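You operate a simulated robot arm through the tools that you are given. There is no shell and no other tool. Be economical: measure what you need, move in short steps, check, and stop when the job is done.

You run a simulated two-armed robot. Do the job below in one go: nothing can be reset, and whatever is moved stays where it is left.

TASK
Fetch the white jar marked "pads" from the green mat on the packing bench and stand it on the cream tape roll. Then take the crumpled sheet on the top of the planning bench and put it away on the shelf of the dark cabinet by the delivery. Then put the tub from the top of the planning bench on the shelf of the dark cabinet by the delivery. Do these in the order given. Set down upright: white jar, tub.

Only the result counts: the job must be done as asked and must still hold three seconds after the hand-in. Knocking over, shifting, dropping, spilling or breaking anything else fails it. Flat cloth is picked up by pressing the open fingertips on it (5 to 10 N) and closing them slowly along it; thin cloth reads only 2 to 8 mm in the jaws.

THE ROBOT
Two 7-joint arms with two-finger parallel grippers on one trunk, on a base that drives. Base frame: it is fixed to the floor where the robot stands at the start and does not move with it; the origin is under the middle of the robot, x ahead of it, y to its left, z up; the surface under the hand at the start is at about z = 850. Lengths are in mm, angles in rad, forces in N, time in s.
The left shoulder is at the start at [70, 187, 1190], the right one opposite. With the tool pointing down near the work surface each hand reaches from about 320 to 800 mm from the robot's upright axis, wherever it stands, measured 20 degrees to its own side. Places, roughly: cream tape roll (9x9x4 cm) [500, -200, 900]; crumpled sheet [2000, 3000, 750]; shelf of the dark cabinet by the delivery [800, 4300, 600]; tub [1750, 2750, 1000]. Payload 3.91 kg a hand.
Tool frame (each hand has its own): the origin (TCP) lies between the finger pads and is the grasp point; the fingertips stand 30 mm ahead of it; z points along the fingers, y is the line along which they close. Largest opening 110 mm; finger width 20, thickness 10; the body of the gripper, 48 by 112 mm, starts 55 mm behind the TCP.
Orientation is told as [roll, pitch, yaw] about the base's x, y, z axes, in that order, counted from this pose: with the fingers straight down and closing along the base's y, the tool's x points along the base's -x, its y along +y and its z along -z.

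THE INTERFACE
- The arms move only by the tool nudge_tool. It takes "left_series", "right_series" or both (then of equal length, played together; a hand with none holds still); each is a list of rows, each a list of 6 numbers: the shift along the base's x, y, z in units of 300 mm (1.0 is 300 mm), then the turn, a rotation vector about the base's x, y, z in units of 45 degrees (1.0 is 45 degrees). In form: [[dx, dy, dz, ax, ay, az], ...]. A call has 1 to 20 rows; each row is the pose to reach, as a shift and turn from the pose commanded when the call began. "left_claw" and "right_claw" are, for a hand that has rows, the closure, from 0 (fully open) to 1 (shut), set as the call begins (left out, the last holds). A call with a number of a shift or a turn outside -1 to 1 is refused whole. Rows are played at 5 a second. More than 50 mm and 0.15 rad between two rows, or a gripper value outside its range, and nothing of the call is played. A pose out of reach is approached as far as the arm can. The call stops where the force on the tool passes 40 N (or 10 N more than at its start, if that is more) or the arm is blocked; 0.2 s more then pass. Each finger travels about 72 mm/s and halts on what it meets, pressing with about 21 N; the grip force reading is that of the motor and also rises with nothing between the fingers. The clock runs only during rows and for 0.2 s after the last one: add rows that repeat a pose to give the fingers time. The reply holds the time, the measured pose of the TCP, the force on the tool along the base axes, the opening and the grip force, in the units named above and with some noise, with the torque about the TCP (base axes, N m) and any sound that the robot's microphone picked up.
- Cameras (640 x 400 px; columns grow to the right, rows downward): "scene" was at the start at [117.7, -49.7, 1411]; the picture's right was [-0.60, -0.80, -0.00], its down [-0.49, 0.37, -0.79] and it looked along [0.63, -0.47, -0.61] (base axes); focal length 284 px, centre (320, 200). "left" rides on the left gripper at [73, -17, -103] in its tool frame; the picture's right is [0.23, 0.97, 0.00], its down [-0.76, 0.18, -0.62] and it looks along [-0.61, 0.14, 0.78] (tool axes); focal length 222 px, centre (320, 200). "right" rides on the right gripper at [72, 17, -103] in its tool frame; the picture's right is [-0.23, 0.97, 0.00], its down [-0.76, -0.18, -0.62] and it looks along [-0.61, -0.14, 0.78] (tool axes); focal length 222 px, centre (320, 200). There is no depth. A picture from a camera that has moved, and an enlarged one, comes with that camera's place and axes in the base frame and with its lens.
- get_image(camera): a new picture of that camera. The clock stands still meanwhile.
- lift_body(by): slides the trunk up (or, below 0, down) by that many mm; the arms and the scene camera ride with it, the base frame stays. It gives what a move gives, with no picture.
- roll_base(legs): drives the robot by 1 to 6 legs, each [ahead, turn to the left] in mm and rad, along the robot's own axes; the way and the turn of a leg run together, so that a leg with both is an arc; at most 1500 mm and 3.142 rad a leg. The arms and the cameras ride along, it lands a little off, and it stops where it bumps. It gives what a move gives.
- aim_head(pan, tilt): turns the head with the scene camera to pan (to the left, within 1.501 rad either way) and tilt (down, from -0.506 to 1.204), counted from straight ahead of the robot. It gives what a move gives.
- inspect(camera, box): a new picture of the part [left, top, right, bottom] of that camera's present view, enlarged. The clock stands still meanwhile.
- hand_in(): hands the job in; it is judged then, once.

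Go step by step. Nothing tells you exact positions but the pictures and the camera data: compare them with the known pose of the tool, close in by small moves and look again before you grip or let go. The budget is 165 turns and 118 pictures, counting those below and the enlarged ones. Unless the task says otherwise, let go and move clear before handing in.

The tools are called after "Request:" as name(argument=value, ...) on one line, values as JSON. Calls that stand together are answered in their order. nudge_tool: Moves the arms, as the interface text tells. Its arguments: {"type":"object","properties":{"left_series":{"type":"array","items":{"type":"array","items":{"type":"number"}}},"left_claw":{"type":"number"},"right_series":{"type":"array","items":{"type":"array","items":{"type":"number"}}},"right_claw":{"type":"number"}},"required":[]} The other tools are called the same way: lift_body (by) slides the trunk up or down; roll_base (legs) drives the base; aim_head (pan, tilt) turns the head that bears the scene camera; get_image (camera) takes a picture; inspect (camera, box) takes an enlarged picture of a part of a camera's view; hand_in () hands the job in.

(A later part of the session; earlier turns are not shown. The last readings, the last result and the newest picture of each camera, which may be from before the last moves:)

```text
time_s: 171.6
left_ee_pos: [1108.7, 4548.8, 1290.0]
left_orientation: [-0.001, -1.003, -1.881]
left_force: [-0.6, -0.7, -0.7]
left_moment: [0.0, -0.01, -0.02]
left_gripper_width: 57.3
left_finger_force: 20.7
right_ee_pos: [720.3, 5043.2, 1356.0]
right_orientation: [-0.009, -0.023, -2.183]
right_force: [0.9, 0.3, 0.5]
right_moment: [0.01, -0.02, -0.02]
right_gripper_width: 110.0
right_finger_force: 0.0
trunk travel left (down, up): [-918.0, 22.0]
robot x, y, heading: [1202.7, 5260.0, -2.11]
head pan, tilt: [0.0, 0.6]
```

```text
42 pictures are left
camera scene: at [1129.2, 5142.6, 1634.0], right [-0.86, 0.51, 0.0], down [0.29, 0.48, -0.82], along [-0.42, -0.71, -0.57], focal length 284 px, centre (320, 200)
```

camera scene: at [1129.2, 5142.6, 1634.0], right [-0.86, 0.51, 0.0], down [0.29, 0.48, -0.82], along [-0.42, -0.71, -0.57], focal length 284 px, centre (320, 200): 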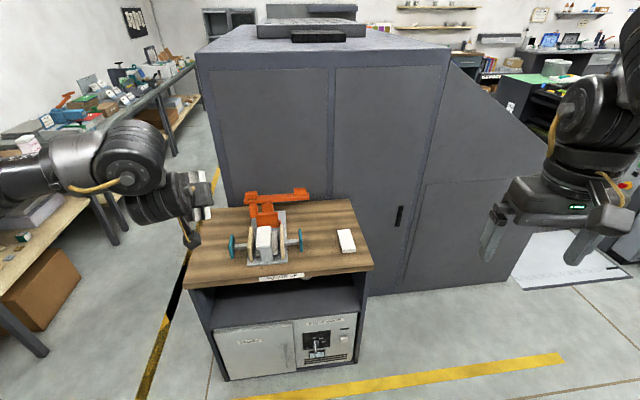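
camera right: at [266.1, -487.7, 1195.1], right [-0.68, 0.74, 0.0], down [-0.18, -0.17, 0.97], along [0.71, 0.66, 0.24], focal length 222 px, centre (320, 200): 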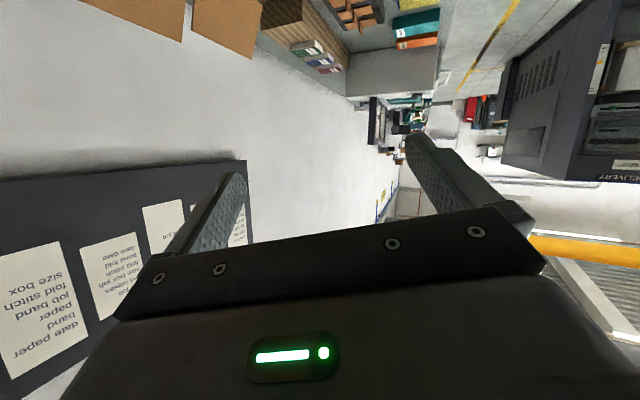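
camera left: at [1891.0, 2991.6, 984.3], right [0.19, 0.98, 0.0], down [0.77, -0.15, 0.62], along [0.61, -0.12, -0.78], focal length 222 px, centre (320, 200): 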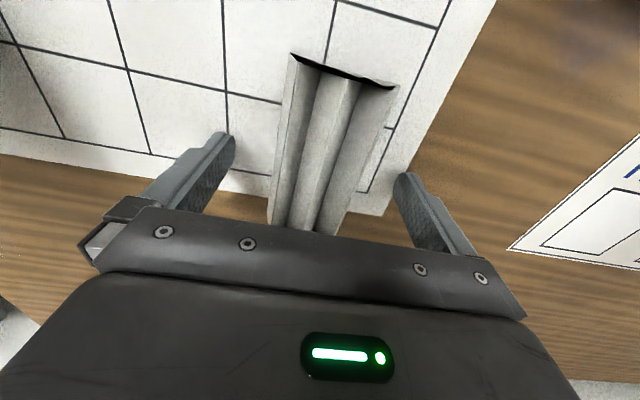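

The measurements agree: shelf floor at z ≈ 575, opening up to about 786. I'll lower the trunk so the hand is at about z 650 in front of the opening.

Request:
lift_body(by=-400)

Request:
lift_body(by=-238)

Request:
aim_head(pan=0.1, tilt=0.5)

Request:
get_image(camera="scene")

Request:
get_image(camera="left")

```text
time_s: 175.4
left_ee_pos: [1108.0, 4549.9, 889.6]
left_orientation: [0.0, -1.004, -1.881]
left_force: [-0.4, 0.0, -0.7]
left_moment: [0.0, 0.0, 0.0]
left_gripper_width: 57.3
left_finger_force: 20.9
right_ee_pos: [720.5, 5042.1, 956.7]
right_orientation: [-0.011, -0.023, -2.184]
right_force: [0.3, 0.0, -0.7]
right_moment: [0.0, 0.0, 0.05]
right_gripper_width: 110.1
right_finger_force: 0.1
trunk travel left (down, up): [-518.0, 422.0]
robot x, y, heading: [1202.9, 5260.2, -2.109]
head pan, tilt: [0.0, 0.6]
```

```text
time_s: 177.9
left_ee_pos: [1109.1, 4549.1, 652.0]
left_orientation: [0.001, -1.004, -1.881]
left_force: [-0.2, -0.1, -0.3]
left_moment: [-0.02, 0.01, -0.01]
left_gripper_width: 57.3
left_finger_force: 21.1
right_ee_pos: [721.4, 5043.8, 716.8]
right_orientation: [-0.011, -0.023, -2.183]
right_force: [-0.8, -0.4, 0.3]
right_moment: [0.01, 0.0, 0.0]
right_gripper_width: 109.8
right_finger_force: 0.0
trunk travel left (down, up): [-280.0, 660.0]
robot x, y, heading: [1202.4, 5258.3, -2.11]
head pan, tilt: [0.0, 0.6]
```

```text
time_s: 178.6
left_ee_pos: [1108.0, 4549.5, 652.2]
left_orientation: [-0.001, -1.003, -1.884]
left_force: [0.0, 0.4, -0.2]
left_moment: [0.02, -0.03, 0.01]
left_gripper_width: 57.0
left_finger_force: 21.0
right_ee_pos: [721.2, 5043.1, 718.1]
right_orientation: [-0.012, -0.023, -2.182]
right_force: [0.2, -0.3, -0.7]
right_moment: [0.0, 0.03, -0.03]
right_gripper_width: 109.7
right_finger_force: 0.1
trunk travel left (down, up): [-280.0, 660.0]
robot x, y, heading: [1201.3, 5258.4, -2.112]
head pan, tilt: [0.099, 0.499]
```

```text
41 pictures are left
camera scene: at [1136.3, 5135.9, 1005.0], right [-0.9, 0.43, 0.0], down [0.2, 0.43, -0.88], along [-0.37, -0.79, -0.48], focal length 284 px, centre (320, 200)
```

scene: 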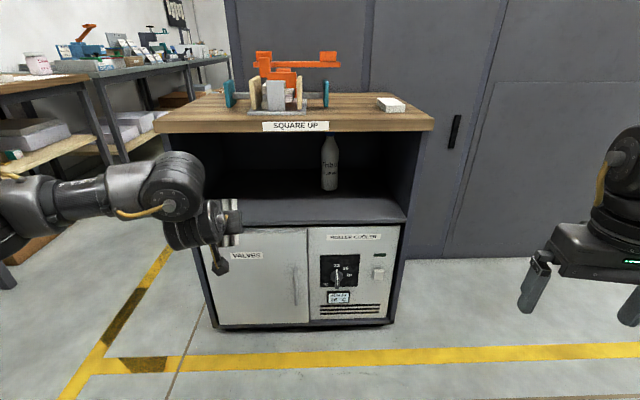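

```text
40 pictures are left
camera left: at [1131.0, 4674.9, 646.1], right [0.96, -0.18, -0.19], down [0.21, 0.06, 0.98], along [-0.17, -0.98, 0.09], focal length 222 px, centre (320, 200)
```

left: 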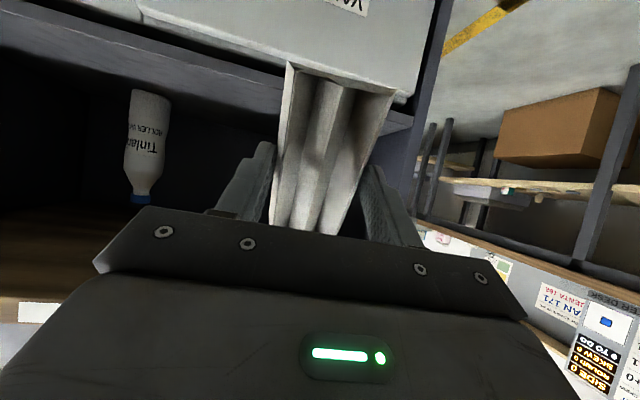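

A bottle stands on the shelf about 440 mm from its left end; the left part is free. I'll shift the hand 60 mm left, then drive in part-way and check.

Request:
nudge_tool(left_series=[[0.09, -0.04, 0, 0, 0, 0], [0.185, -0.08, 0, 0, 0, 0], [0.185, -0.08, 0, 0, 0, 0]])

Request:
roll_base(legs=[[110, 0]])

Request:
get_image(camera="scene")

```text
time_s: 179.4
left_ee_pos: [1163.4, 4523.2, 651.0]
left_orientation: [0.001, -1.004, -1.881]
left_force: [0.5, -0.1, 0.4]
left_moment: [0.0, -0.03, -0.02]
left_gripper_width: 57.3
left_finger_force: 20.8
right_ee_pos: [722.1, 5042.8, 717.3]
right_orientation: [-0.009, -0.023, -2.184]
right_force: [0.9, -0.1, -0.4]
right_moment: [0.01, -0.02, -0.02]
right_gripper_width: 110.0
right_finger_force: 0.1
trunk travel left (down, up): [-280.0, 660.0]
robot x, y, heading: [1202.3, 5255.3, -2.11]
head pan, tilt: [0.099, 0.499]
```

```text
time_s: 180.6
left_ee_pos: [1106.2, 4427.2, 648.3]
left_orientation: [0.0, -1.004, -1.882]
left_force: [1.1, -0.4, -0.7]
left_moment: [-0.03, 0.0, -0.02]
left_gripper_width: 57.1
left_finger_force: 20.8
right_ee_pos: [663.6, 4945.9, 717.8]
right_orientation: [-0.01, -0.022, -2.183]
right_force: [0.4, -0.7, 0.0]
right_moment: [0.04, -0.01, 0.03]
right_gripper_width: 110.1
right_finger_force: 0.1
trunk travel left (down, up): [-280.0, 660.0]
robot x, y, heading: [1147.6, 5162.8, -2.112]
head pan, tilt: [0.099, 0.499]
```

```text
39 pictures are left
camera scene: at [1078.4, 5038.9, 1004.9], right [-0.9, 0.43, 0.0], down [0.2, 0.43, -0.88], along [-0.37, -0.79, -0.48], focal length 284 px, centre (320, 200)
```

scene: 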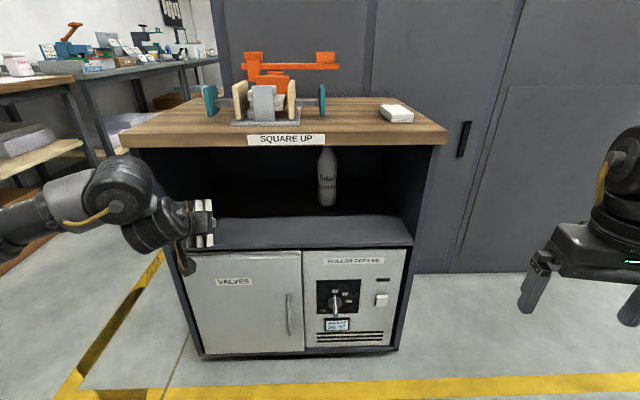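

Request:
nudge_tool(left_series=[[0, 0, 0.05, 0, 0, 0], [0, 0, 0.05, 0, 0, 0]])

Request:
roll_base(legs=[[65, 0]])

Request:
get_image(camera="left")

Request:
inspect(camera="scene", box=[100, 100, 340, 280])

```text
time_s: 181.2
left_ee_pos: [1106.4, 4426.4, 665.5]
left_orientation: [-0.001, -1.004, -1.881]
left_force: [0.2, 0.1, -0.5]
left_moment: [0.02, 0.01, -0.01]
left_gripper_width: 57.0
left_finger_force: 21.0
right_ee_pos: [663.7, 4947.5, 716.5]
right_orientation: [-0.01, -0.022, -2.185]
right_force: [-0.1, 0.6, 0.0]
right_moment: [0.05, -0.01, 0.0]
right_gripper_width: 110.0
right_finger_force: 0.2
trunk travel left (down, up): [-280.0, 660.0]
robot x, y, heading: [1141.7, 5162.3, -2.107]
head pan, tilt: [0.099, 0.499]
```

```text
time_s: 182.2
left_ee_pos: [1073.7, 4370.6, 664.3]
left_orientation: [0.001, -1.002, -1.882]
left_force: [-0.5, -1.2, -0.8]
left_moment: [-0.03, -0.03, 0.04]
left_gripper_width: 57.1
left_finger_force: 20.5
right_ee_pos: [631.3, 4890.7, 717.3]
right_orientation: [-0.01, -0.022, -2.183]
right_force: [0.1, -0.7, -0.2]
right_moment: [0.03, -0.03, -0.02]
right_gripper_width: 110.0
right_finger_force: 0.0
trunk travel left (down, up): [-280.0, 660.0]
robot x, y, heading: [1112.5, 5107.1, -2.11]
head pan, tilt: [0.099, 0.499]
```

```text
38 pictures are left
camera left: at [1096.3, 4496.2, 660.2], right [0.96, -0.18, -0.19], down [0.2, 0.06, 0.98], along [-0.17, -0.98, 0.09], focal length 222 px, centre (320, 200)
```

left: 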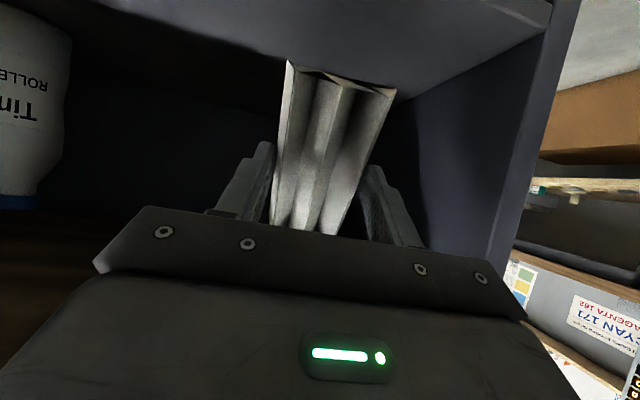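

```text
2.22 times, centred on (220, 190) of scene
camera zoom: at [1045.2, 4983.4, 1004.9], right [-0.9, 0.43, 0.0], down [0.2, 0.43, -0.88], along [-0.37, -0.79, -0.48], focal length 632 px, centre (542, 222)
```

zoom: 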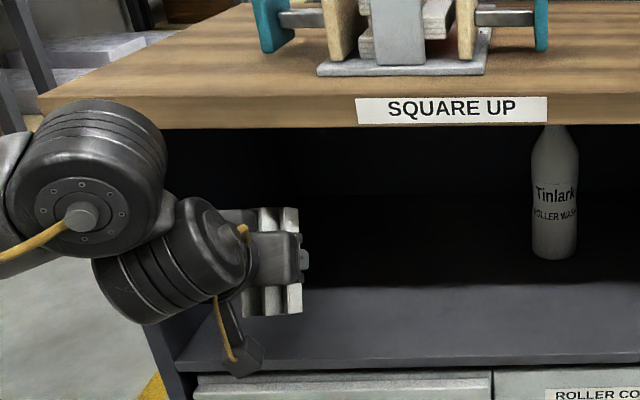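

Request:
roll_base(legs=[[55, 0]])

Request:
inspect(camera="scene", box=[100, 100, 340, 280])

```text
time_s: 183.1
left_ee_pos: [1044.9, 4324.9, 665.6]
left_orientation: [-0.001, -1.003, -1.88]
left_force: [0.5, -0.6, -0.8]
left_moment: [0.05, 0.05, 0.03]
left_gripper_width: 57.2
left_finger_force: 20.5
right_ee_pos: [602.2, 4842.7, 718.0]
right_orientation: [-0.011, -0.022, -2.184]
right_force: [0.4, 0.3, -0.3]
right_moment: [-0.03, 0.0, 0.02]
right_gripper_width: 109.9
right_finger_force: 0.1
trunk travel left (down, up): [-280.0, 660.0]
robot x, y, heading: [1084.7, 5057.9, -2.117]
head pan, tilt: [0.099, 0.499]
```

```text
2.22 times, centred on (220, 190) of scene
camera zoom: at [1017.0, 4936.4, 1004.9], right [-0.9, 0.43, 0.0], down [0.2, 0.43, -0.88], along [-0.37, -0.79, -0.48], focal length 632 px, centre (542, 222)
```

zoom: 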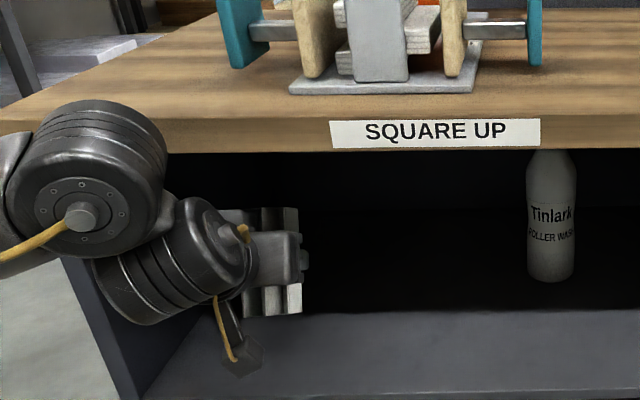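

The sheet is 92 mm inside. I'll lower until it just touches and then open.

Request:
nudge_tool(left_series=[[0, 0, -0.015, 0, 0, 0], [0, 0, -0.03, 0, 0, 0], [0, 0, -0.045, 0, 0, 0], [0, 0, -0.045, 0, 0, 0]])

```text
time_s: 184.1
left_ee_pos: [1045.6, 4324.4, 652.6]
left_orientation: [0.0, -1.004, -1.883]
left_force: [0.2, 0.0, -0.4]
left_moment: [0.01, 0.02, -0.03]
left_gripper_width: 57.0
left_finger_force: 20.7
right_ee_pos: [602.3, 4844.2, 718.1]
right_orientation: [-0.009, -0.022, -2.183]
right_force: [-0.6, 0.4, -0.2]
right_moment: [-0.01, 0.03, -0.01]
right_gripper_width: 110.0
right_finger_force: 0.0
trunk travel left (down, up): [-280.0, 660.0]
robot x, y, heading: [1085.2, 5061.6, -2.111]
head pan, tilt: [0.099, 0.499]
```

Request:
nudge_tool(left_series=[[0, 0, -0.015, 0, 0, 0], [0, 0, -0.03, 0, 0, 0], [0, 0, -0.045, 0, 0, 0], [0, 0, -0.06, 0, 0, 0]])

Request:
get_image(camera="left")

```text
time_s: 185.1
left_ee_pos: [1045.8, 4324.1, 634.2]
left_orientation: [0.0, -1.004, -1.882]
left_force: [0.2, -0.1, 0.0]
left_moment: [0.01, 0.04, -0.01]
left_gripper_width: 57.3
left_finger_force: 20.4
right_ee_pos: [601.3, 4843.9, 717.1]
right_orientation: [-0.011, -0.023, -2.182]
right_force: [-0.2, 0.4, 0.3]
right_moment: [0.0, 0.02, 0.0]
right_gripper_width: 110.1
right_finger_force: 0.0
trunk travel left (down, up): [-280.0, 660.0]
robot x, y, heading: [1084.2, 5062.8, -2.11]
head pan, tilt: [0.099, 0.499]
```

```text
35 pictures are left
camera left: at [1068.5, 4449.7, 628.6], right [0.96, -0.18, -0.19], down [0.21, 0.06, 0.98], along [-0.17, -0.98, 0.09], focal length 222 px, centre (320, 200)
```

left: 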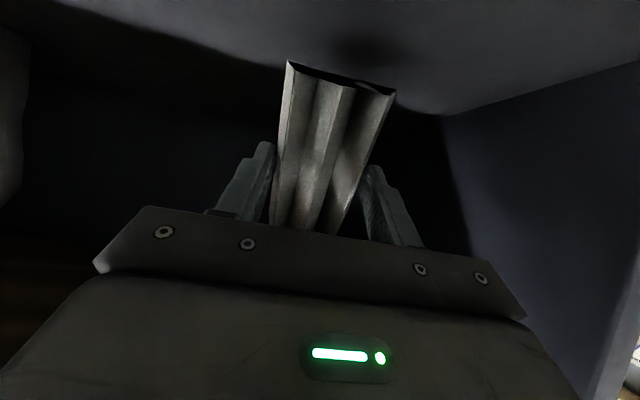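

Request:
nudge_tool(left_series=[[0, 0, -0.015, 0, 0, 0], [0, 0, -0.03, 0, 0, 0], [0, 0, -0.045, 0, 0, 0], [0, 0, -0.06, 0, 0, 0], [0, 0, -0.06, 0, 0, 0]])

Request:
get_image(camera="left")

```text
time_s: 186.3
left_ee_pos: [1046.8, 4323.4, 617.0]
left_orientation: [-0.001, -1.003, -1.882]
left_force: [0.4, -0.8, 0.1]
left_moment: [-0.03, 0.03, -0.03]
left_gripper_width: 57.0
left_finger_force: 21.1
right_ee_pos: [603.1, 4844.4, 716.4]
right_orientation: [-0.01, -0.022, -2.182]
right_force: [-0.1, -0.5, -0.7]
right_moment: [-0.02, 0.0, -0.02]
right_gripper_width: 109.9
right_finger_force: 0.0
trunk travel left (down, up): [-280.0, 660.0]
robot x, y, heading: [1084.1, 5060.0, -2.11]
head pan, tilt: [0.099, 0.499]
```

```text
34 pictures are left
camera left: at [1068.6, 4449.4, 611.2], right [0.96, -0.18, -0.19], down [0.2, 0.06, 0.98], along [-0.17, -0.98, 0.09], focal length 222 px, centre (320, 200)
```

left: 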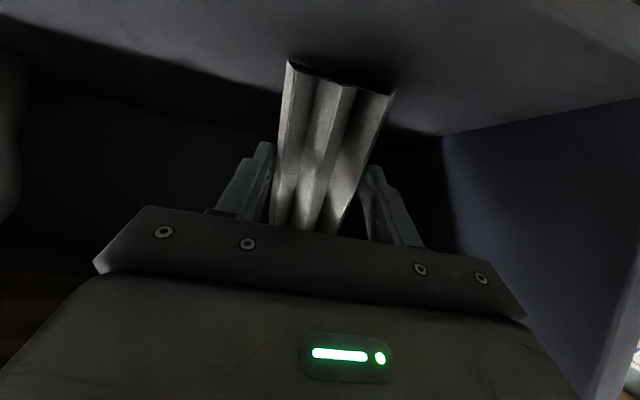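

It's within a few millimetres of the shelf floor. I'll open now.

Request:
nudge_tool(left_series=[[0, 0, 0, 0, 0, 0], [0, 0, 0, 0, 0, 0], [0, 0, 0, 0, 0, 0], [0, 0, 0, 0, 0, 0], [0, 0, 0, 0, 0, 0]], left_claw=0)

Request:
get_image(camera="left")

```text
time_s: 187.5
left_ee_pos: [1045.8, 4323.7, 617.4]
left_orientation: [0.001, -1.003, -1.882]
left_force: [-0.4, 0.0, -0.5]
left_moment: [-0.03, 0.05, -0.02]
left_gripper_width: 109.8
left_finger_force: 0.1
right_ee_pos: [603.2, 4844.6, 719.3]
right_orientation: [-0.012, -0.023, -2.182]
right_force: [0.4, 0.4, 0.4]
right_moment: [-0.01, 0.01, 0.0]
right_gripper_width: 110.1
right_finger_force: 0.0
trunk travel left (down, up): [-280.0, 660.0]
robot x, y, heading: [1087.3, 5062.4, -2.111]
head pan, tilt: [0.099, 0.499]
```

```text
33 pictures are left
camera left: at [1068.6, 4449.3, 611.3], right [0.96, -0.18, -0.19], down [0.2, 0.06, 0.98], along [-0.17, -0.98, 0.09], focal length 222 px, centre (320, 200)
```

left: 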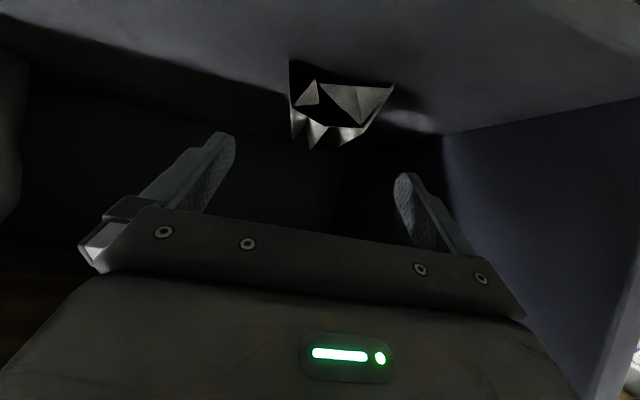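

The sheet now lies flat on the shelf. I'll back straight out, raise the trunk and check it.

Request:
roll_base(legs=[[-330, 0]])

Request:
inspect(camera="scene", box=[140, 100, 440, 280])

Request:
lift_body(by=400)

Request:
lift_body(by=238)

```text
time_s: 189.7
left_ee_pos: [1207.0, 4600.3, 617.0]
left_orientation: [-0.002, -1.005, -1.889]
left_force: [-1.4, 0.2, 0.1]
left_moment: [0.01, -0.01, 0.02]
left_gripper_width: 110.1
left_finger_force: 0.0
right_ee_pos: [766.4, 5124.0, 717.6]
right_orientation: [-0.011, -0.023, -2.19]
right_force: [-0.2, 0.5, -0.4]
right_moment: [0.01, 0.0, -0.01]
right_gripper_width: 110.1
right_finger_force: 0.1
trunk travel left (down, up): [-280.0, 660.0]
robot x, y, heading: [1250.6, 5335.5, -2.123]
head pan, tilt: [0.099, 0.499]
```

```text
2.13 times, centred on (290, 190) of scene
camera zoom: at [1183.5, 5214.5, 1005.2], right [-0.9, 0.43, 0.0], down [0.21, 0.43, -0.88], along [-0.38, -0.79, -0.48], focal length 606 px, centre (384, 221)
```

zoom: 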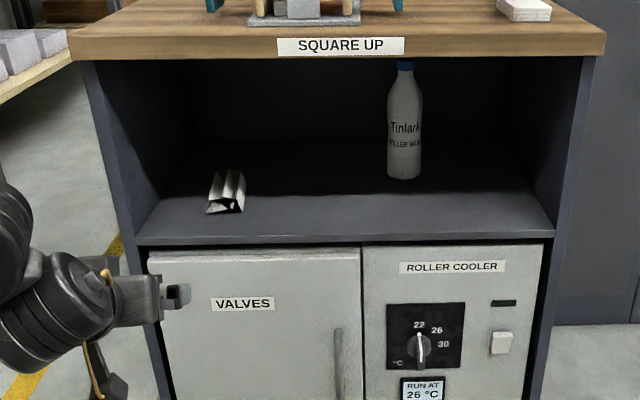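

```text
time_s: 193.5
left_ee_pos: [1207.4, 4600.1, 1015.8]
left_orientation: [0.002, -1.002, -1.887]
left_force: [0.7, -0.2, 0.6]
left_moment: [0.01, -0.03, 0.0]
left_gripper_width: 109.8
left_finger_force: 0.0
right_ee_pos: [768.2, 5123.8, 1118.0]
right_orientation: [-0.01, -0.022, -2.191]
right_force: [0.2, 0.3, -0.1]
right_moment: [-0.02, 0.02, -0.01]
right_gripper_width: 109.9
right_finger_force: 0.0
trunk travel left (down, up): [-680.0, 260.0]
robot x, y, heading: [1248.9, 5338.0, -2.119]
head pan, tilt: [0.099, 0.499]
```

```text
time_s: 196.0
left_ee_pos: [1208.1, 4600.1, 1255.2]
left_orientation: [0.001, -1.003, -1.89]
left_force: [-0.5, -0.9, -0.1]
left_moment: [-0.05, 0.04, 0.01]
left_gripper_width: 109.7
left_finger_force: 0.0
right_ee_pos: [767.2, 5123.4, 1355.2]
right_orientation: [-0.01, -0.022, -2.19]
right_force: [1.4, -0.3, -0.1]
right_moment: [0.0, 0.03, 0.0]
right_gripper_width: 110.0
right_finger_force: 0.1
trunk travel left (down, up): [-918.0, 22.0]
robot x, y, heading: [1249.0, 5336.0, -2.114]
head pan, tilt: [0.099, 0.499]
```

The sheet lies on the shelf with a clear gap before the bottle. Now for the tub: I'll keep the hand tilted as it is (so the tub can later go in upright) and drive back round the cabinet to the planning bench.

Request:
roll_base(legs=[[0, 1.232], [694, 0], [0, -0.818], [1008, 0]])

```text
time_s: 209.9
left_ee_pos: [1771.3, 3085.7, 1254.5]
left_orientation: [-0.001, -1.005, -1.497]
left_force: [-0.9, 1.1, 0.1]
left_moment: [-0.03, 0.01, 0.01]
left_gripper_width: 109.8
left_finger_force: 0.1
right_ee_pos: [1165.4, 3403.4, 1355.2]
right_orientation: [-0.011, -0.023, -1.802]
right_force: [-0.3, 0.0, -0.5]
right_moment: [0.01, -0.01, 0.01]
right_gripper_width: 110.0
right_finger_force: 0.0
trunk travel left (down, up): [-918.0, 22.0]
robot x, y, heading: [1530.0, 3783.3, -1.73]
head pan, tilt: [0.099, 0.499]
```

Request:
roll_base(legs=[[0, -0.268], [1017, 0], [0, 1.418]])

Request:
aim_head(pan=0.1, tilt=0.55)

Request:
get_image(camera="scene")

```text
time_s: 219.5
left_ee_pos: [1845.6, 2785.3, 1254.9]
left_orientation: [-0.001, -1.004, -0.36]
left_force: [-0.5, -0.9, -1.1]
left_moment: [0.02, 0.01, -0.01]
left_gripper_width: 109.8
left_finger_force: 0.1
right_ee_pos: [1305.3, 2364.3, 1353.3]
right_orientation: [-0.009, -0.023, -0.658]
right_force: [0.3, 0.1, 0.2]
right_moment: [-0.02, -0.01, 0.04]
right_gripper_width: 110.2
right_finger_force: 0.0
trunk travel left (down, up): [-918.0, 22.0]
robot x, y, heading: [1109.8, 2860.4, -0.584]
head pan, tilt: [0.099, 0.499]
```

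```text
time_s: 220.2
left_ee_pos: [1846.6, 2783.8, 1254.0]
left_orientation: [0.001, -1.004, -0.358]
left_force: [-0.2, 0.2, 0.7]
left_moment: [0.01, 0.0, -0.02]
left_gripper_width: 109.8
left_finger_force: 0.0
right_ee_pos: [1305.1, 2365.6, 1354.3]
right_orientation: [-0.011, -0.023, -0.661]
right_force: [-0.5, 0.4, 0.0]
right_moment: [-0.01, 0.0, 0.03]
right_gripper_width: 109.8
right_finger_force: 0.0
trunk travel left (down, up): [-918.0, 22.0]
robot x, y, heading: [1110.5, 2856.8, -0.585]
head pan, tilt: [0.099, 0.55]
```

```text
31 pictures are left
camera scene: at [1232.0, 2789.2, 1638.5], right [-0.47, -0.88, 0.0], down [-0.46, 0.24, -0.85], along [0.75, -0.4, -0.52], focal length 284 px, centre (320, 200)
```

scene: 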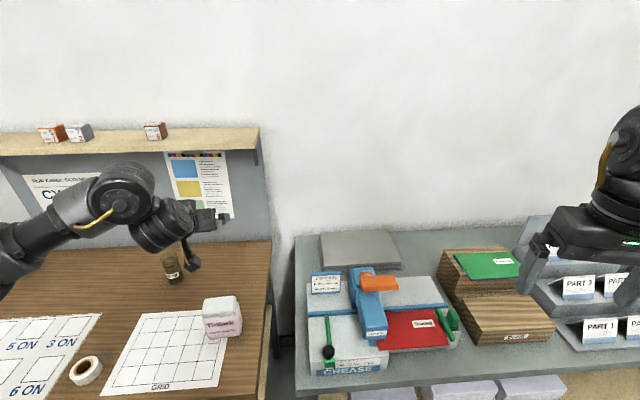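

The hand landed almost exactly above the estimated tub position. I'll zoom on the tub to refine its place and orientation.

Request:
inspect(camera="scene", box=[180, 280, 260, 350])

Request:
get_image(camera="left")

```text
5.71 times, centred on (220, 315) of scene
camera zoom: at [1232.0, 2789.2, 1638.5], right [-0.47, -0.88, 0.0], down [-0.46, 0.24, -0.85], along [0.75, -0.4, -0.52], focal length 1624 px, centre (891, -457)
```

zoom: 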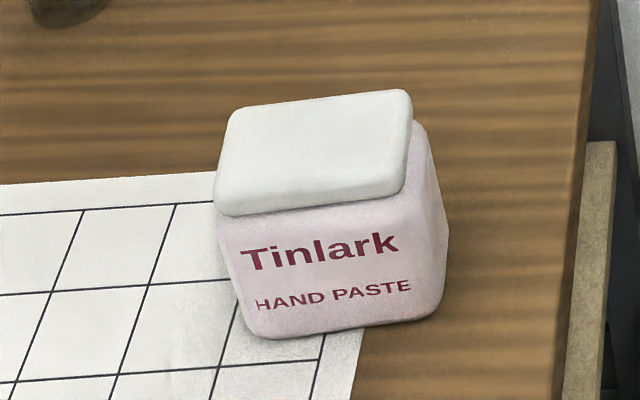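

```text
29 pictures are left
camera left: at [1722.5, 2813.2, 1249.4], right [0.23, 0.95, -0.19], down [-0.05, 0.21, 0.98], along [0.97, -0.21, 0.09], focal length 222 px, centre (320, 200)
```

left: 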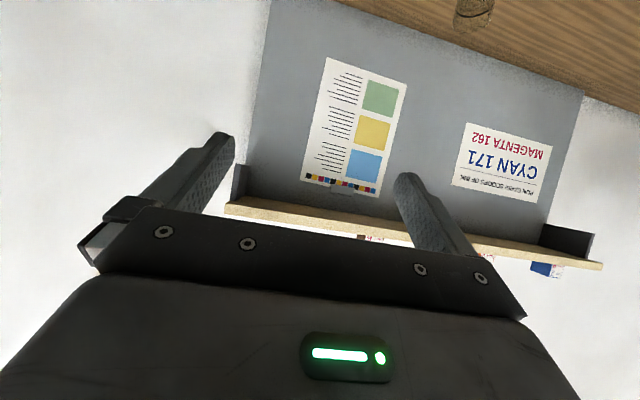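

The tub measures about 95 × 55 × 108 mm, centred near [1839, 2792], with its wide face square to my hand. There's about 7 mm clearance per finger. I'll fine-adjust the hand, then lower the trunk in two stages.

Request:
nudge_tool(left_series=[[-0.025, 0.018, 0, 0, 0, 0], [-0.05, 0.037, 0, 0, 0, 0], [-0.05, 0.037, 0, 0, 0, 0]])

Request:
lift_body(by=-215)

Request:
get_image(camera="scene")

Request:
get_image(camera="left")

```text
time_s: 221.0
left_ee_pos: [1831.8, 2796.7, 1254.2]
left_orientation: [-0.003, -1.004, -0.357]
left_force: [-1.4, -0.7, -1.0]
left_moment: [0.0, 0.0, 0.02]
left_gripper_width: 110.2
left_finger_force: 0.1
right_ee_pos: [1307.2, 2365.5, 1354.9]
right_orientation: [-0.01, -0.023, -0.662]
right_force: [0.0, 0.3, -0.3]
right_moment: [0.0, 0.0, -0.03]
right_gripper_width: 110.1
right_finger_force: 0.0
trunk travel left (down, up): [-918.0, 22.0]
robot x, y, heading: [1111.6, 2859.7, -0.588]
head pan, tilt: [0.099, 0.55]
```

```text
time_s: 223.3
left_ee_pos: [1830.9, 2796.3, 1040.0]
left_orientation: [-0.002, -1.004, -0.356]
left_force: [-0.7, -0.4, -0.7]
left_moment: [-0.01, 0.02, 0.0]
left_gripper_width: 109.9
left_finger_force: 0.1
right_ee_pos: [1306.5, 2366.9, 1140.1]
right_orientation: [-0.01, -0.022, -0.66]
right_force: [1.2, -0.8, 0.3]
right_moment: [0.03, 0.02, 0.02]
right_gripper_width: 109.7
right_finger_force: 0.2
trunk travel left (down, up): [-703.0, 237.0]
robot x, y, heading: [1113.0, 2858.7, -0.587]
head pan, tilt: [0.099, 0.55]
```

```text
28 pictures are left
camera scene: at [1232.1, 2789.5, 1423.5], right [-0.47, -0.88, 0.0], down [-0.46, 0.24, -0.85], along [0.75, -0.4, -0.52], focal length 284 px, centre (320, 200)
```

scene: 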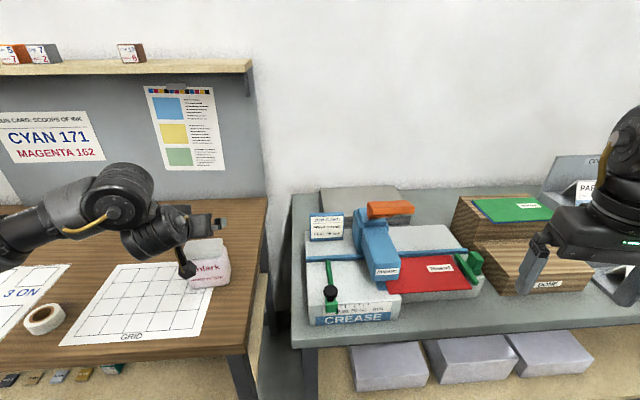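

```text
27 pictures are left
camera left: at [1707.1, 2824.5, 1034.3], right [0.23, 0.95, -0.19], down [-0.05, 0.21, 0.98], along [0.97, -0.21, 0.09], focal length 222 px, centre (320, 200)
```

left: 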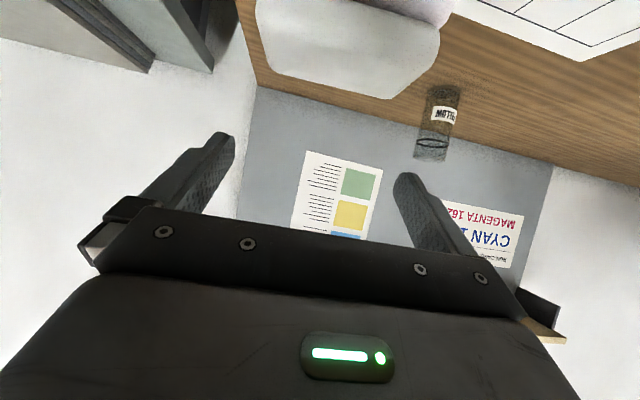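

Projected lid corners match the picture within 2 mm. I'll descend further and check the fingers around the lid.

Request:
lift_body(by=-80)

Request:
get_image(camera="left")

Request:
inspect(camera="scene", box=[100, 100, 280, 260])

```text
time_s: 224.4
left_ee_pos: [1829.7, 2796.6, 960.0]
left_orientation: [-0.003, -1.002, -0.356]
left_force: [-0.4, 0.3, 0.7]
left_moment: [0.03, -0.03, 0.01]
left_gripper_width: 110.1
left_finger_force: 0.1
right_ee_pos: [1306.3, 2366.6, 1059.4]
right_orientation: [-0.012, -0.022, -0.66]
right_force: [0.3, 0.4, 0.5]
right_moment: [0.03, 0.0, 0.03]
right_gripper_width: 110.1
right_finger_force: 0.0
trunk travel left (down, up): [-623.0, 317.0]
robot x, y, heading: [1110.6, 2857.9, -0.582]
head pan, tilt: [0.099, 0.55]
```

```text
26 pictures are left
camera left: at [1707.0, 2824.5, 954.4], right [0.23, 0.95, -0.19], down [-0.05, 0.21, 0.98], along [0.97, -0.21, 0.09], focal length 222 px, centre (320, 200)
```

left: 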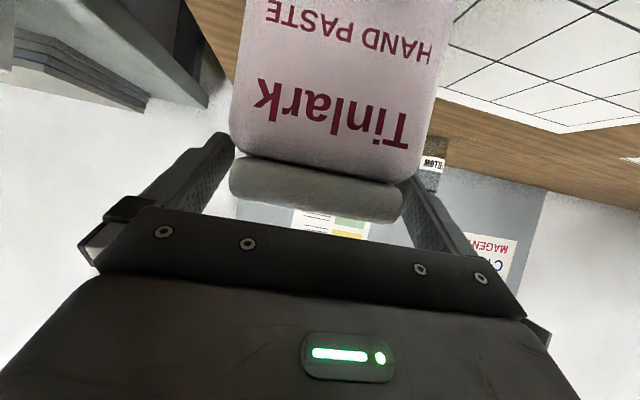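

```text
2.50 times, centred on (190, 180) of scene
camera zoom: at [1231.9, 2789.6, 1343.5], right [-0.47, -0.88, 0.0], down [-0.46, 0.24, -0.85], along [0.75, -0.4, -0.52], focal length 710 px, centre (645, 250)
```

zoom: 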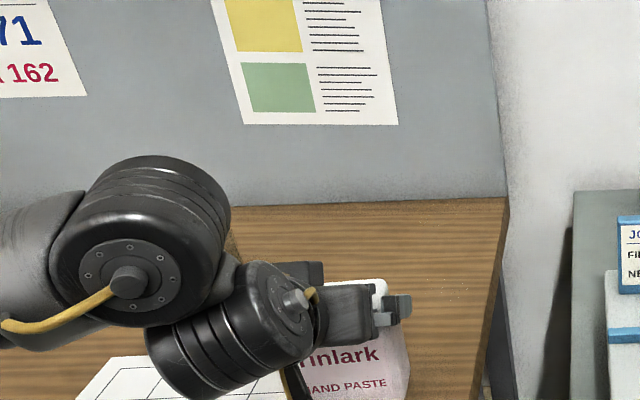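

Request:
nudge_tool(left_series=[[-0.003, -0.008, 0, 0, 0, 0], [-0.003, -0.008, 0, 0, 0, 0]])

Request:
lift_body(by=-52)

Request:
get_image(camera="left")

```text
time_s: 225.0
left_ee_pos: [1830.6, 2794.7, 959.7]
left_orientation: [-0.003, -1.003, -0.358]
left_force: [-0.3, 0.0, 1.0]
left_moment: [0.01, -0.02, -0.02]
left_gripper_width: 110.4
left_finger_force: 0.0
right_ee_pos: [1306.6, 2366.6, 1060.4]
right_orientation: [-0.012, -0.022, -0.658]
right_force: [-0.2, -0.9, -1.3]
right_moment: [-0.02, 0.02, -0.01]
right_gripper_width: 110.0
right_finger_force: 0.1
trunk travel left (down, up): [-623.0, 317.0]
robot x, y, heading: [1113.2, 2858.8, -0.584]
head pan, tilt: [0.099, 0.55]
```

```text
time_s: 226.0
left_ee_pos: [1829.0, 2794.5, 907.3]
left_orientation: [-0.001, -1.003, -0.356]
left_force: [-0.5, 0.3, 1.1]
left_moment: [0.01, -0.02, 0.0]
left_gripper_width: 110.0
left_finger_force: 0.0
right_ee_pos: [1305.5, 2365.4, 1008.5]
right_orientation: [-0.01, -0.022, -0.657]
right_force: [0.2, 0.1, -0.2]
right_moment: [-0.01, 0.01, -0.05]
right_gripper_width: 109.8
right_finger_force: 0.0
trunk travel left (down, up): [-571.0, 369.0]
robot x, y, heading: [1115.2, 2854.8, -0.588]
head pan, tilt: [0.099, 0.55]
```

```text
24 pictures are left
camera left: at [1705.5, 2822.3, 902.0], right [0.23, 0.95, -0.19], down [-0.05, 0.21, 0.98], along [0.97, -0.21, 0.09], focal length 222 px, centre (320, 200)
```

left: 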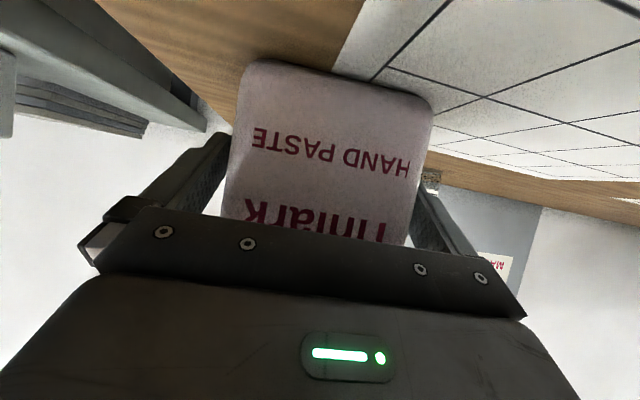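

The tub sits cleanly between the fingers with no contact. I'll close and lift a little.

Request:
nudge_tool(left_series=[[0, 0, 0, 0, 0, 0], [0, 0, 0, 0, 0, 0], [0, 0, 0, 0, 0, 0], [0, 0, 0, 0, 0, 0]], left_claw=1)

Request:
nudge_tool(left_series=[[0, 0, 0.01, 0, 0, 0], [0, 0, 0.03, 0, 0, 0], [0, 0, 0.06, 0, 0, 0], [0, 0, 0.1, 0, 0, 0], [0, 0, 0.1, 0, 0, 0]])

Request:
get_image(camera="left")

Request:
get_image(camera="scene")

```text
time_s: 227.0
left_ee_pos: [1829.3, 2793.8, 907.2]
left_orientation: [0.001, -1.004, -0.355]
left_force: [1.5, 2.0, 2.2]
left_moment: [0.19, -0.18, 0.07]
left_gripper_width: 99.7
left_finger_force: 20.8
right_ee_pos: [1306.7, 2365.5, 1009.5]
right_orientation: [-0.01, -0.022, -0.66]
right_force: [-0.1, -0.5, 0.1]
right_moment: [0.01, 0.0, 0.01]
right_gripper_width: 110.0
right_finger_force: 0.0
trunk travel left (down, up): [-571.0, 369.0]
robot x, y, heading: [1110.7, 2857.5, -0.584]
head pan, tilt: [0.099, 0.55]
```

```text
time_s: 228.2
left_ee_pos: [1830.0, 2792.6, 937.9]
left_orientation: [-0.001, -1.002, -0.356]
left_force: [0.7, -0.6, -4.1]
left_moment: [-0.01, 0.03, -0.01]
left_gripper_width: 99.9
left_finger_force: 21.5
right_ee_pos: [1307.2, 2365.3, 1007.4]
right_orientation: [-0.01, -0.021, -0.66]
right_force: [0.7, 0.3, -0.4]
right_moment: [0.01, 0.02, 0.01]
right_gripper_width: 110.0
right_finger_force: 0.0
trunk travel left (down, up): [-571.0, 369.0]
robot x, y, heading: [1111.3, 2855.6, -0.585]
head pan, tilt: [0.099, 0.55]
```

```text
23 pictures are left
camera left: at [1706.3, 2821.3, 931.6], right [0.23, 0.95, -0.19], down [-0.05, 0.21, 0.98], along [0.97, -0.21, 0.09], focal length 222 px, centre (320, 200)
```

left: 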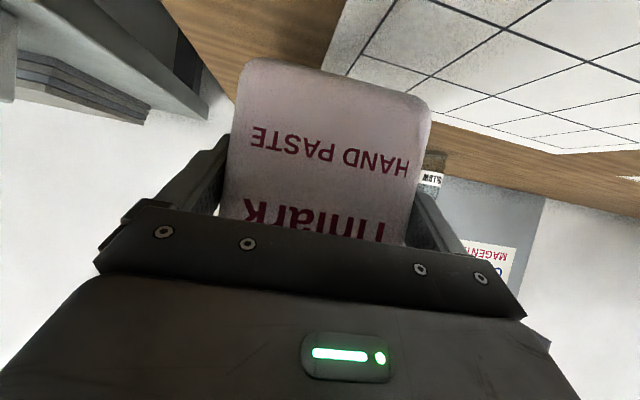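

```text
22 pictures are left
camera scene: at [1233.1, 2789.5, 1291.4], right [-0.47, -0.88, 0.0], down [-0.46, 0.24, -0.85], along [0.75, -0.4, -0.52], focal length 284 px, centre (320, 200)
```

scene: 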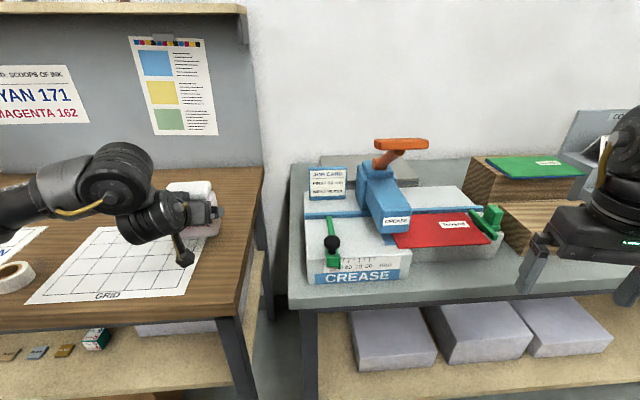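

The tub is held firmly at 100 mm with no slip, weighing about 4 N. I'll raise the trunk and drive back to the cabinet by the same route.

Request:
lift_body(by=340)

Request:
roll_base(legs=[[0, 1.678], [1063, 0], [0, 0.388], [1004, 0]])

```text
time_s: 231.5
left_ee_pos: [1830.1, 2793.0, 1277.9]
left_orientation: [-0.002, -1.003, -0.356]
left_force: [0.1, 0.2, -4.3]
left_moment: [-0.02, 0.04, 0.04]
left_gripper_width: 99.9
left_finger_force: 21.3
right_ee_pos: [1306.7, 2364.8, 1348.8]
right_orientation: [-0.009, -0.02, -0.659]
right_force: [-0.2, -0.1, -0.7]
right_moment: [0.01, -0.01, 0.01]
right_gripper_width: 110.0
right_finger_force: 0.1
trunk travel left (down, up): [-911.0, 29.0]
robot x, y, heading: [1111.3, 2858.6, -0.585]
head pan, tilt: [0.099, 0.55]
```

```text
time_s: 247.0
left_ee_pos: [1479.7, 5478.7, 1278.5]
left_orientation: [-0.002, -1.005, 1.684]
left_force: [-0.6, -0.1, -3.8]
left_moment: [-0.04, 0.01, 0.01]
left_gripper_width: 100.0
left_finger_force: 21.1
right_ee_pos: [2097.9, 5205.2, 1349.2]
right_orientation: [-0.012, -0.023, 1.381]
right_force: [-0.5, -0.9, 0.5]
right_moment: [0.01, 0.02, -0.01]
right_gripper_width: 110.0
right_finger_force: 0.0
trunk travel left (down, up): [-911.0, 29.0]
robot x, y, heading: [1746.0, 4810.4, 1.449]
head pan, tilt: [0.099, 0.55]
```

Request:
roll_base(legs=[[0, 1.018], [771, 0], [0, 1.609]])

Request:
lift_body(by=-400)

Request:
get_image(camera="scene")

```text
time_s: 257.8
left_ee_pos: [1077.9, 4581.9, 1277.6]
left_orientation: [0.0, -1.003, -1.939]
left_force: [1.0, 0.2, -4.1]
left_moment: [0.04, 0.0, -0.02]
left_gripper_width: 100.0
left_finger_force: 20.9
right_ee_pos: [657.7, 5111.4, 1347.7]
right_orientation: [-0.011, -0.023, -2.242]
right_force: [0.1, -0.4, -0.3]
right_moment: [0.02, -0.02, -0.03]
right_gripper_width: 109.7
right_finger_force: 0.1
trunk travel left (down, up): [-911.0, 29.0]
robot x, y, heading: [1150.5, 5301.8, -2.17]
head pan, tilt: [0.099, 0.55]
```

```text
time_s: 261.6
left_ee_pos: [1078.4, 4582.1, 877.8]
left_orientation: [0.0, -1.005, -1.939]
left_force: [-0.3, -0.2, -3.4]
left_moment: [0.03, -0.02, -0.01]
left_gripper_width: 99.8
left_finger_force: 21.3
right_ee_pos: [656.9, 5111.6, 949.4]
right_orientation: [-0.011, -0.024, -2.241]
right_force: [-0.1, 1.0, 0.4]
right_moment: [0.01, -0.02, 0.0]
right_gripper_width: 110.0
right_finger_force: 0.1
trunk travel left (down, up): [-511.0, 429.0]
robot x, y, heading: [1152.4, 5300.0, -2.168]
head pan, tilt: [0.099, 0.55]
```

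```text
21 pictures are left
camera scene: at [1077.4, 5180.7, 1231.5], right [-0.88, 0.48, 0.0], down [0.25, 0.46, -0.85], along [-0.41, -0.75, -0.52], focal length 284 px, centre (320, 200)
```

scene: 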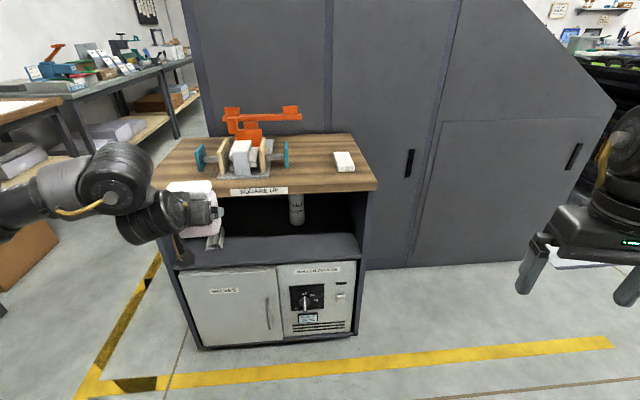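

I'll lower to z ≈ 650, shift the hand 35 mm right into the middle of the gap between sheet and bottle, and check before driving in.

Request:
lift_body(by=-228)

Request:
nudge_tool(left_series=[[-0.055, 0.023, 0, 0, 0, 0], [-0.107, 0.047, 0, 0, 0, 0], [-0.107, 0.047, 0, 0, 0, 0]])

Request:
roll_base(legs=[[110, 0]])

Request:
get_image(camera="scene")

Request:
get_image(camera="left")

```text
time_s: 264.0
left_ee_pos: [1078.7, 4583.1, 648.6]
left_orientation: [-0.002, -1.005, -1.94]
left_force: [0.5, -0.7, -4.3]
left_moment: [0.04, -0.01, 0.02]
left_gripper_width: 99.9
left_finger_force: 20.7
right_ee_pos: [656.7, 5111.6, 720.3]
right_orientation: [-0.011, -0.024, -2.24]
right_force: [0.3, -0.1, -0.1]
right_moment: [-0.02, 0.03, -0.05]
right_gripper_width: 110.0
right_finger_force: 0.1
trunk travel left (down, up): [-283.0, 657.0]
robot x, y, heading: [1150.7, 5299.6, -2.166]
head pan, tilt: [0.099, 0.55]
```

```text
time_s: 264.8
left_ee_pos: [1046.8, 4597.0, 648.9]
left_orientation: [0.002, -1.001, -1.941]
left_force: [-0.8, 0.4, -5.1]
left_moment: [0.05, -0.06, 0.0]
left_gripper_width: 99.6
left_finger_force: 21.0
right_ee_pos: [658.5, 5110.9, 720.0]
right_orientation: [-0.012, -0.022, -2.241]
right_force: [-1.1, -0.3, -0.7]
right_moment: [0.02, 0.02, -0.01]
right_gripper_width: 109.9
right_finger_force: 0.1
trunk travel left (down, up): [-283.0, 657.0]
robot x, y, heading: [1150.2, 5299.8, -2.168]
head pan, tilt: [0.099, 0.55]
```

```text
time_s: 266.0
left_ee_pos: [983.0, 4504.7, 648.1]
left_orientation: [0.001, -1.003, -1.942]
left_force: [0.3, -0.4, -4.2]
left_moment: [0.01, 0.0, 0.03]
left_gripper_width: 100.2
left_finger_force: 20.7
right_ee_pos: [594.7, 5019.7, 719.8]
right_orientation: [-0.013, -0.021, -2.245]
right_force: [0.9, -0.2, -0.2]
right_moment: [0.02, -0.03, 0.01]
right_gripper_width: 110.0
right_finger_force: 0.0
trunk travel left (down, up): [-283.0, 657.0]
robot x, y, heading: [1086.2, 5209.0, -2.169]
head pan, tilt: [0.099, 0.55]
```

```text
20 pictures are left
camera scene: at [1014.6, 5088.7, 1003.2], right [-0.88, 0.48, 0.0], down [0.25, 0.46, -0.85], along [-0.41, -0.75, -0.52], focal length 284 px, centre (320, 200)
```

scene: 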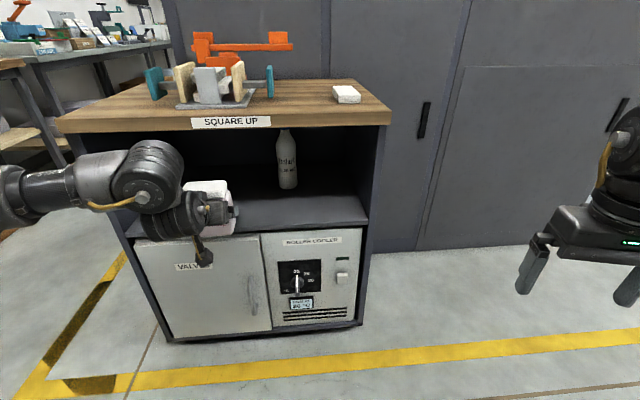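

```text
19 pictures are left
camera left: at [1014.0, 4629.3, 642.8], right [0.95, -0.24, -0.19], down [0.21, 0.04, 0.98], along [-0.23, -0.97, 0.09], focal length 222 px, centre (320, 200)
```

left: 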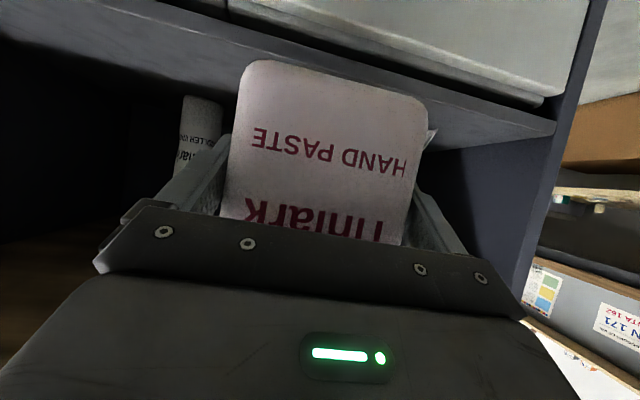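

The path is clear: the sheet is off to the left and the bottle well to the right. I'll drive in.

Request:
roll_base(legs=[[75, 0]])

Request:
roll_base(legs=[[70, 0]])

Request:
inspect(camera="scene", box=[60, 90, 360, 270])

Request:
get_image(camera="left")

```text
time_s: 267.0
left_ee_pos: [941.4, 4443.5, 647.7]
left_orientation: [0.003, -1.001, -1.942]
left_force: [0.3, 0.5, -4.4]
left_moment: [0.06, -0.06, 0.04]
left_gripper_width: 99.8
left_finger_force: 20.9
right_ee_pos: [551.8, 4956.7, 719.5]
right_orientation: [-0.011, -0.02, -2.241]
right_force: [-0.1, 0.0, -0.6]
right_moment: [0.01, 0.01, 0.0]
right_gripper_width: 110.1
right_finger_force: 0.0
trunk travel left (down, up): [-283.0, 657.0]
robot x, y, heading: [1045.1, 5144.5, -2.165]
head pan, tilt: [0.099, 0.55]
```

```text
time_s: 268.0
left_ee_pos: [903.7, 4383.9, 647.1]
left_orientation: [0.003, -1.003, -1.94]
left_force: [-0.6, -0.1, -4.2]
left_moment: [0.04, 0.0, 0.03]
left_gripper_width: 100.1
left_finger_force: 21.1
right_ee_pos: [512.4, 4897.7, 719.3]
right_orientation: [-0.012, -0.021, -2.239]
right_force: [-0.5, 0.7, -0.3]
right_moment: [0.03, -0.03, 0.0]
right_gripper_width: 109.9
right_finger_force: 0.1
trunk travel left (down, up): [-283.0, 657.0]
robot x, y, heading: [1006.2, 5087.2, -2.173]
head pan, tilt: [0.099, 0.55]
```

```text
2.13 times, centred on (210, 180) of scene
camera zoom: at [932.6, 4967.5, 1003.2], right [-0.88, 0.48, 0.0], down [0.25, 0.46, -0.85], along [-0.41, -0.75, -0.52], focal length 606 px, centre (555, 243)
```

zoom: 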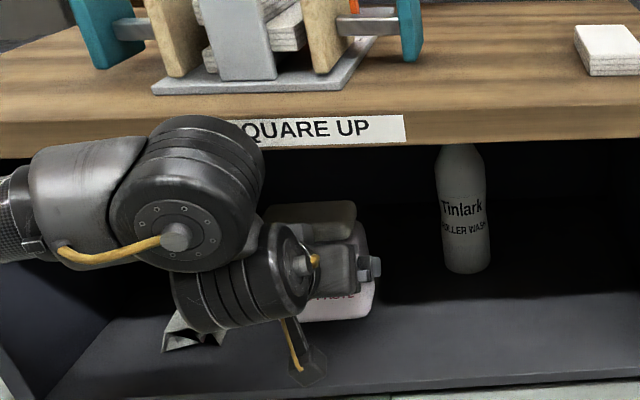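

```text
17 pictures are left
camera left: at [933.1, 4508.1, 642.7], right [0.95, -0.24, -0.19], down [0.21, 0.04, 0.98], along [-0.22, -0.97, 0.09], focal length 222 px, centre (320, 200)
```

left: 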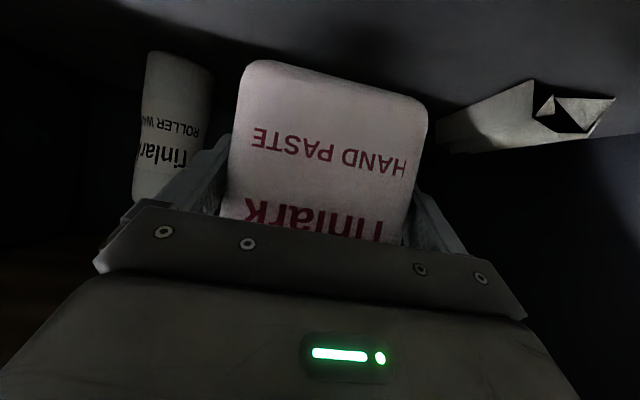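

The tub is inside, between sheet and bottle. I'll lower it towards the shelf floor in small steps.

Request:
nudge_tool(left_series=[[0, 0, -0.03, 0, 0, 0], [0, 0, -0.06, 0, 0, 0], [0, 0, -0.08, 0, 0, 0], [0, 0, -0.1, 0, 0, 0], [0, 0, -0.1, 0, 0, 0]])

Request:
get_image(camera="left")

```text
time_s: 269.2
left_ee_pos: [904.3, 4383.4, 617.4]
left_orientation: [0.002, -1.0, -1.94]
left_force: [0.7, -0.3, -5.0]
left_moment: [0.04, 0.0, -0.02]
left_gripper_width: 99.9
left_finger_force: 20.8
right_ee_pos: [512.8, 4898.5, 720.7]
right_orientation: [-0.009, -0.022, -2.239]
right_force: [-0.3, 0.7, -0.4]
right_moment: [0.05, -0.01, 0.0]
right_gripper_width: 109.9
right_finger_force: 0.2
trunk travel left (down, up): [-283.0, 657.0]
robot x, y, heading: [1004.0, 5090.8, -2.174]
head pan, tilt: [0.099, 0.55]
```

```text
16 pictures are left
camera left: at [933.6, 4508.9, 613.3], right [0.95, -0.24, -0.19], down [0.21, 0.04, 0.98], along [-0.22, -0.97, 0.09], focal length 222 px, centre (320, 200)
```

left: 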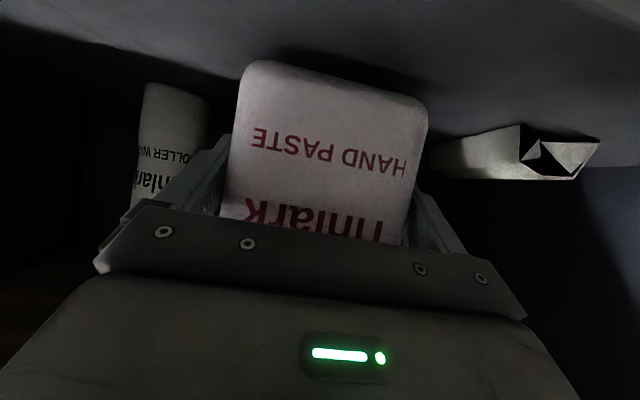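

Request:
nudge_tool(left_series=[[0, 0, -0.008, 0, 0, 0], [0, 0, -0.016, 0, 0, 0], [0, 0, -0.024, 0, 0, 0], [0, 0, -0.032, 0, 0, 0], [0, 0, -0.032, 0, 0, 0]])

```text
time_s: 270.4
left_ee_pos: [903.6, 4384.5, 608.4]
left_orientation: [0.001, -1.001, -1.94]
left_force: [0.4, -0.8, -3.8]
left_moment: [0.05, -0.02, 0.01]
left_gripper_width: 100.0
left_finger_force: 21.5
right_ee_pos: [512.4, 4898.4, 720.3]
right_orientation: [-0.011, -0.022, -2.24]
right_force: [-0.3, -0.5, 0.5]
right_moment: [0.01, 0.03, 0.0]
right_gripper_width: 110.1
right_finger_force: 0.1
trunk travel left (down, up): [-283.0, 657.0]
robot x, y, heading: [1004.8, 5088.6, -2.163]
head pan, tilt: [0.099, 0.55]
```

Request:
nudge_tool(left_series=[[0, 0, -0.007, 0, 0, 0], [0, 0, -0.014, 0, 0, 0], [0, 0, -0.021, 0, 0, 0], [0, 0, -0.021, 0, 0, 0]])

```text
time_s: 271.4
left_ee_pos: [903.3, 4384.0, 606.3]
left_orientation: [0.0, -1.009, -1.937]
left_force: [-1.3, -2.8, 15.4]
left_moment: [-0.2, -0.14, 0.4]
left_gripper_width: 100.0
left_finger_force: 21.0
right_ee_pos: [513.3, 4900.2, 720.3]
right_orientation: [-0.008, -0.025, -2.239]
right_force: [-1.1, -0.3, 0.6]
right_moment: [-0.01, 0.04, -0.01]
right_gripper_width: 110.0
right_finger_force: 0.1
trunk travel left (down, up): [-283.0, 657.0]
robot x, y, heading: [1006.9, 5086.2, -2.163]
head pan, tilt: [0.099, 0.55]
```

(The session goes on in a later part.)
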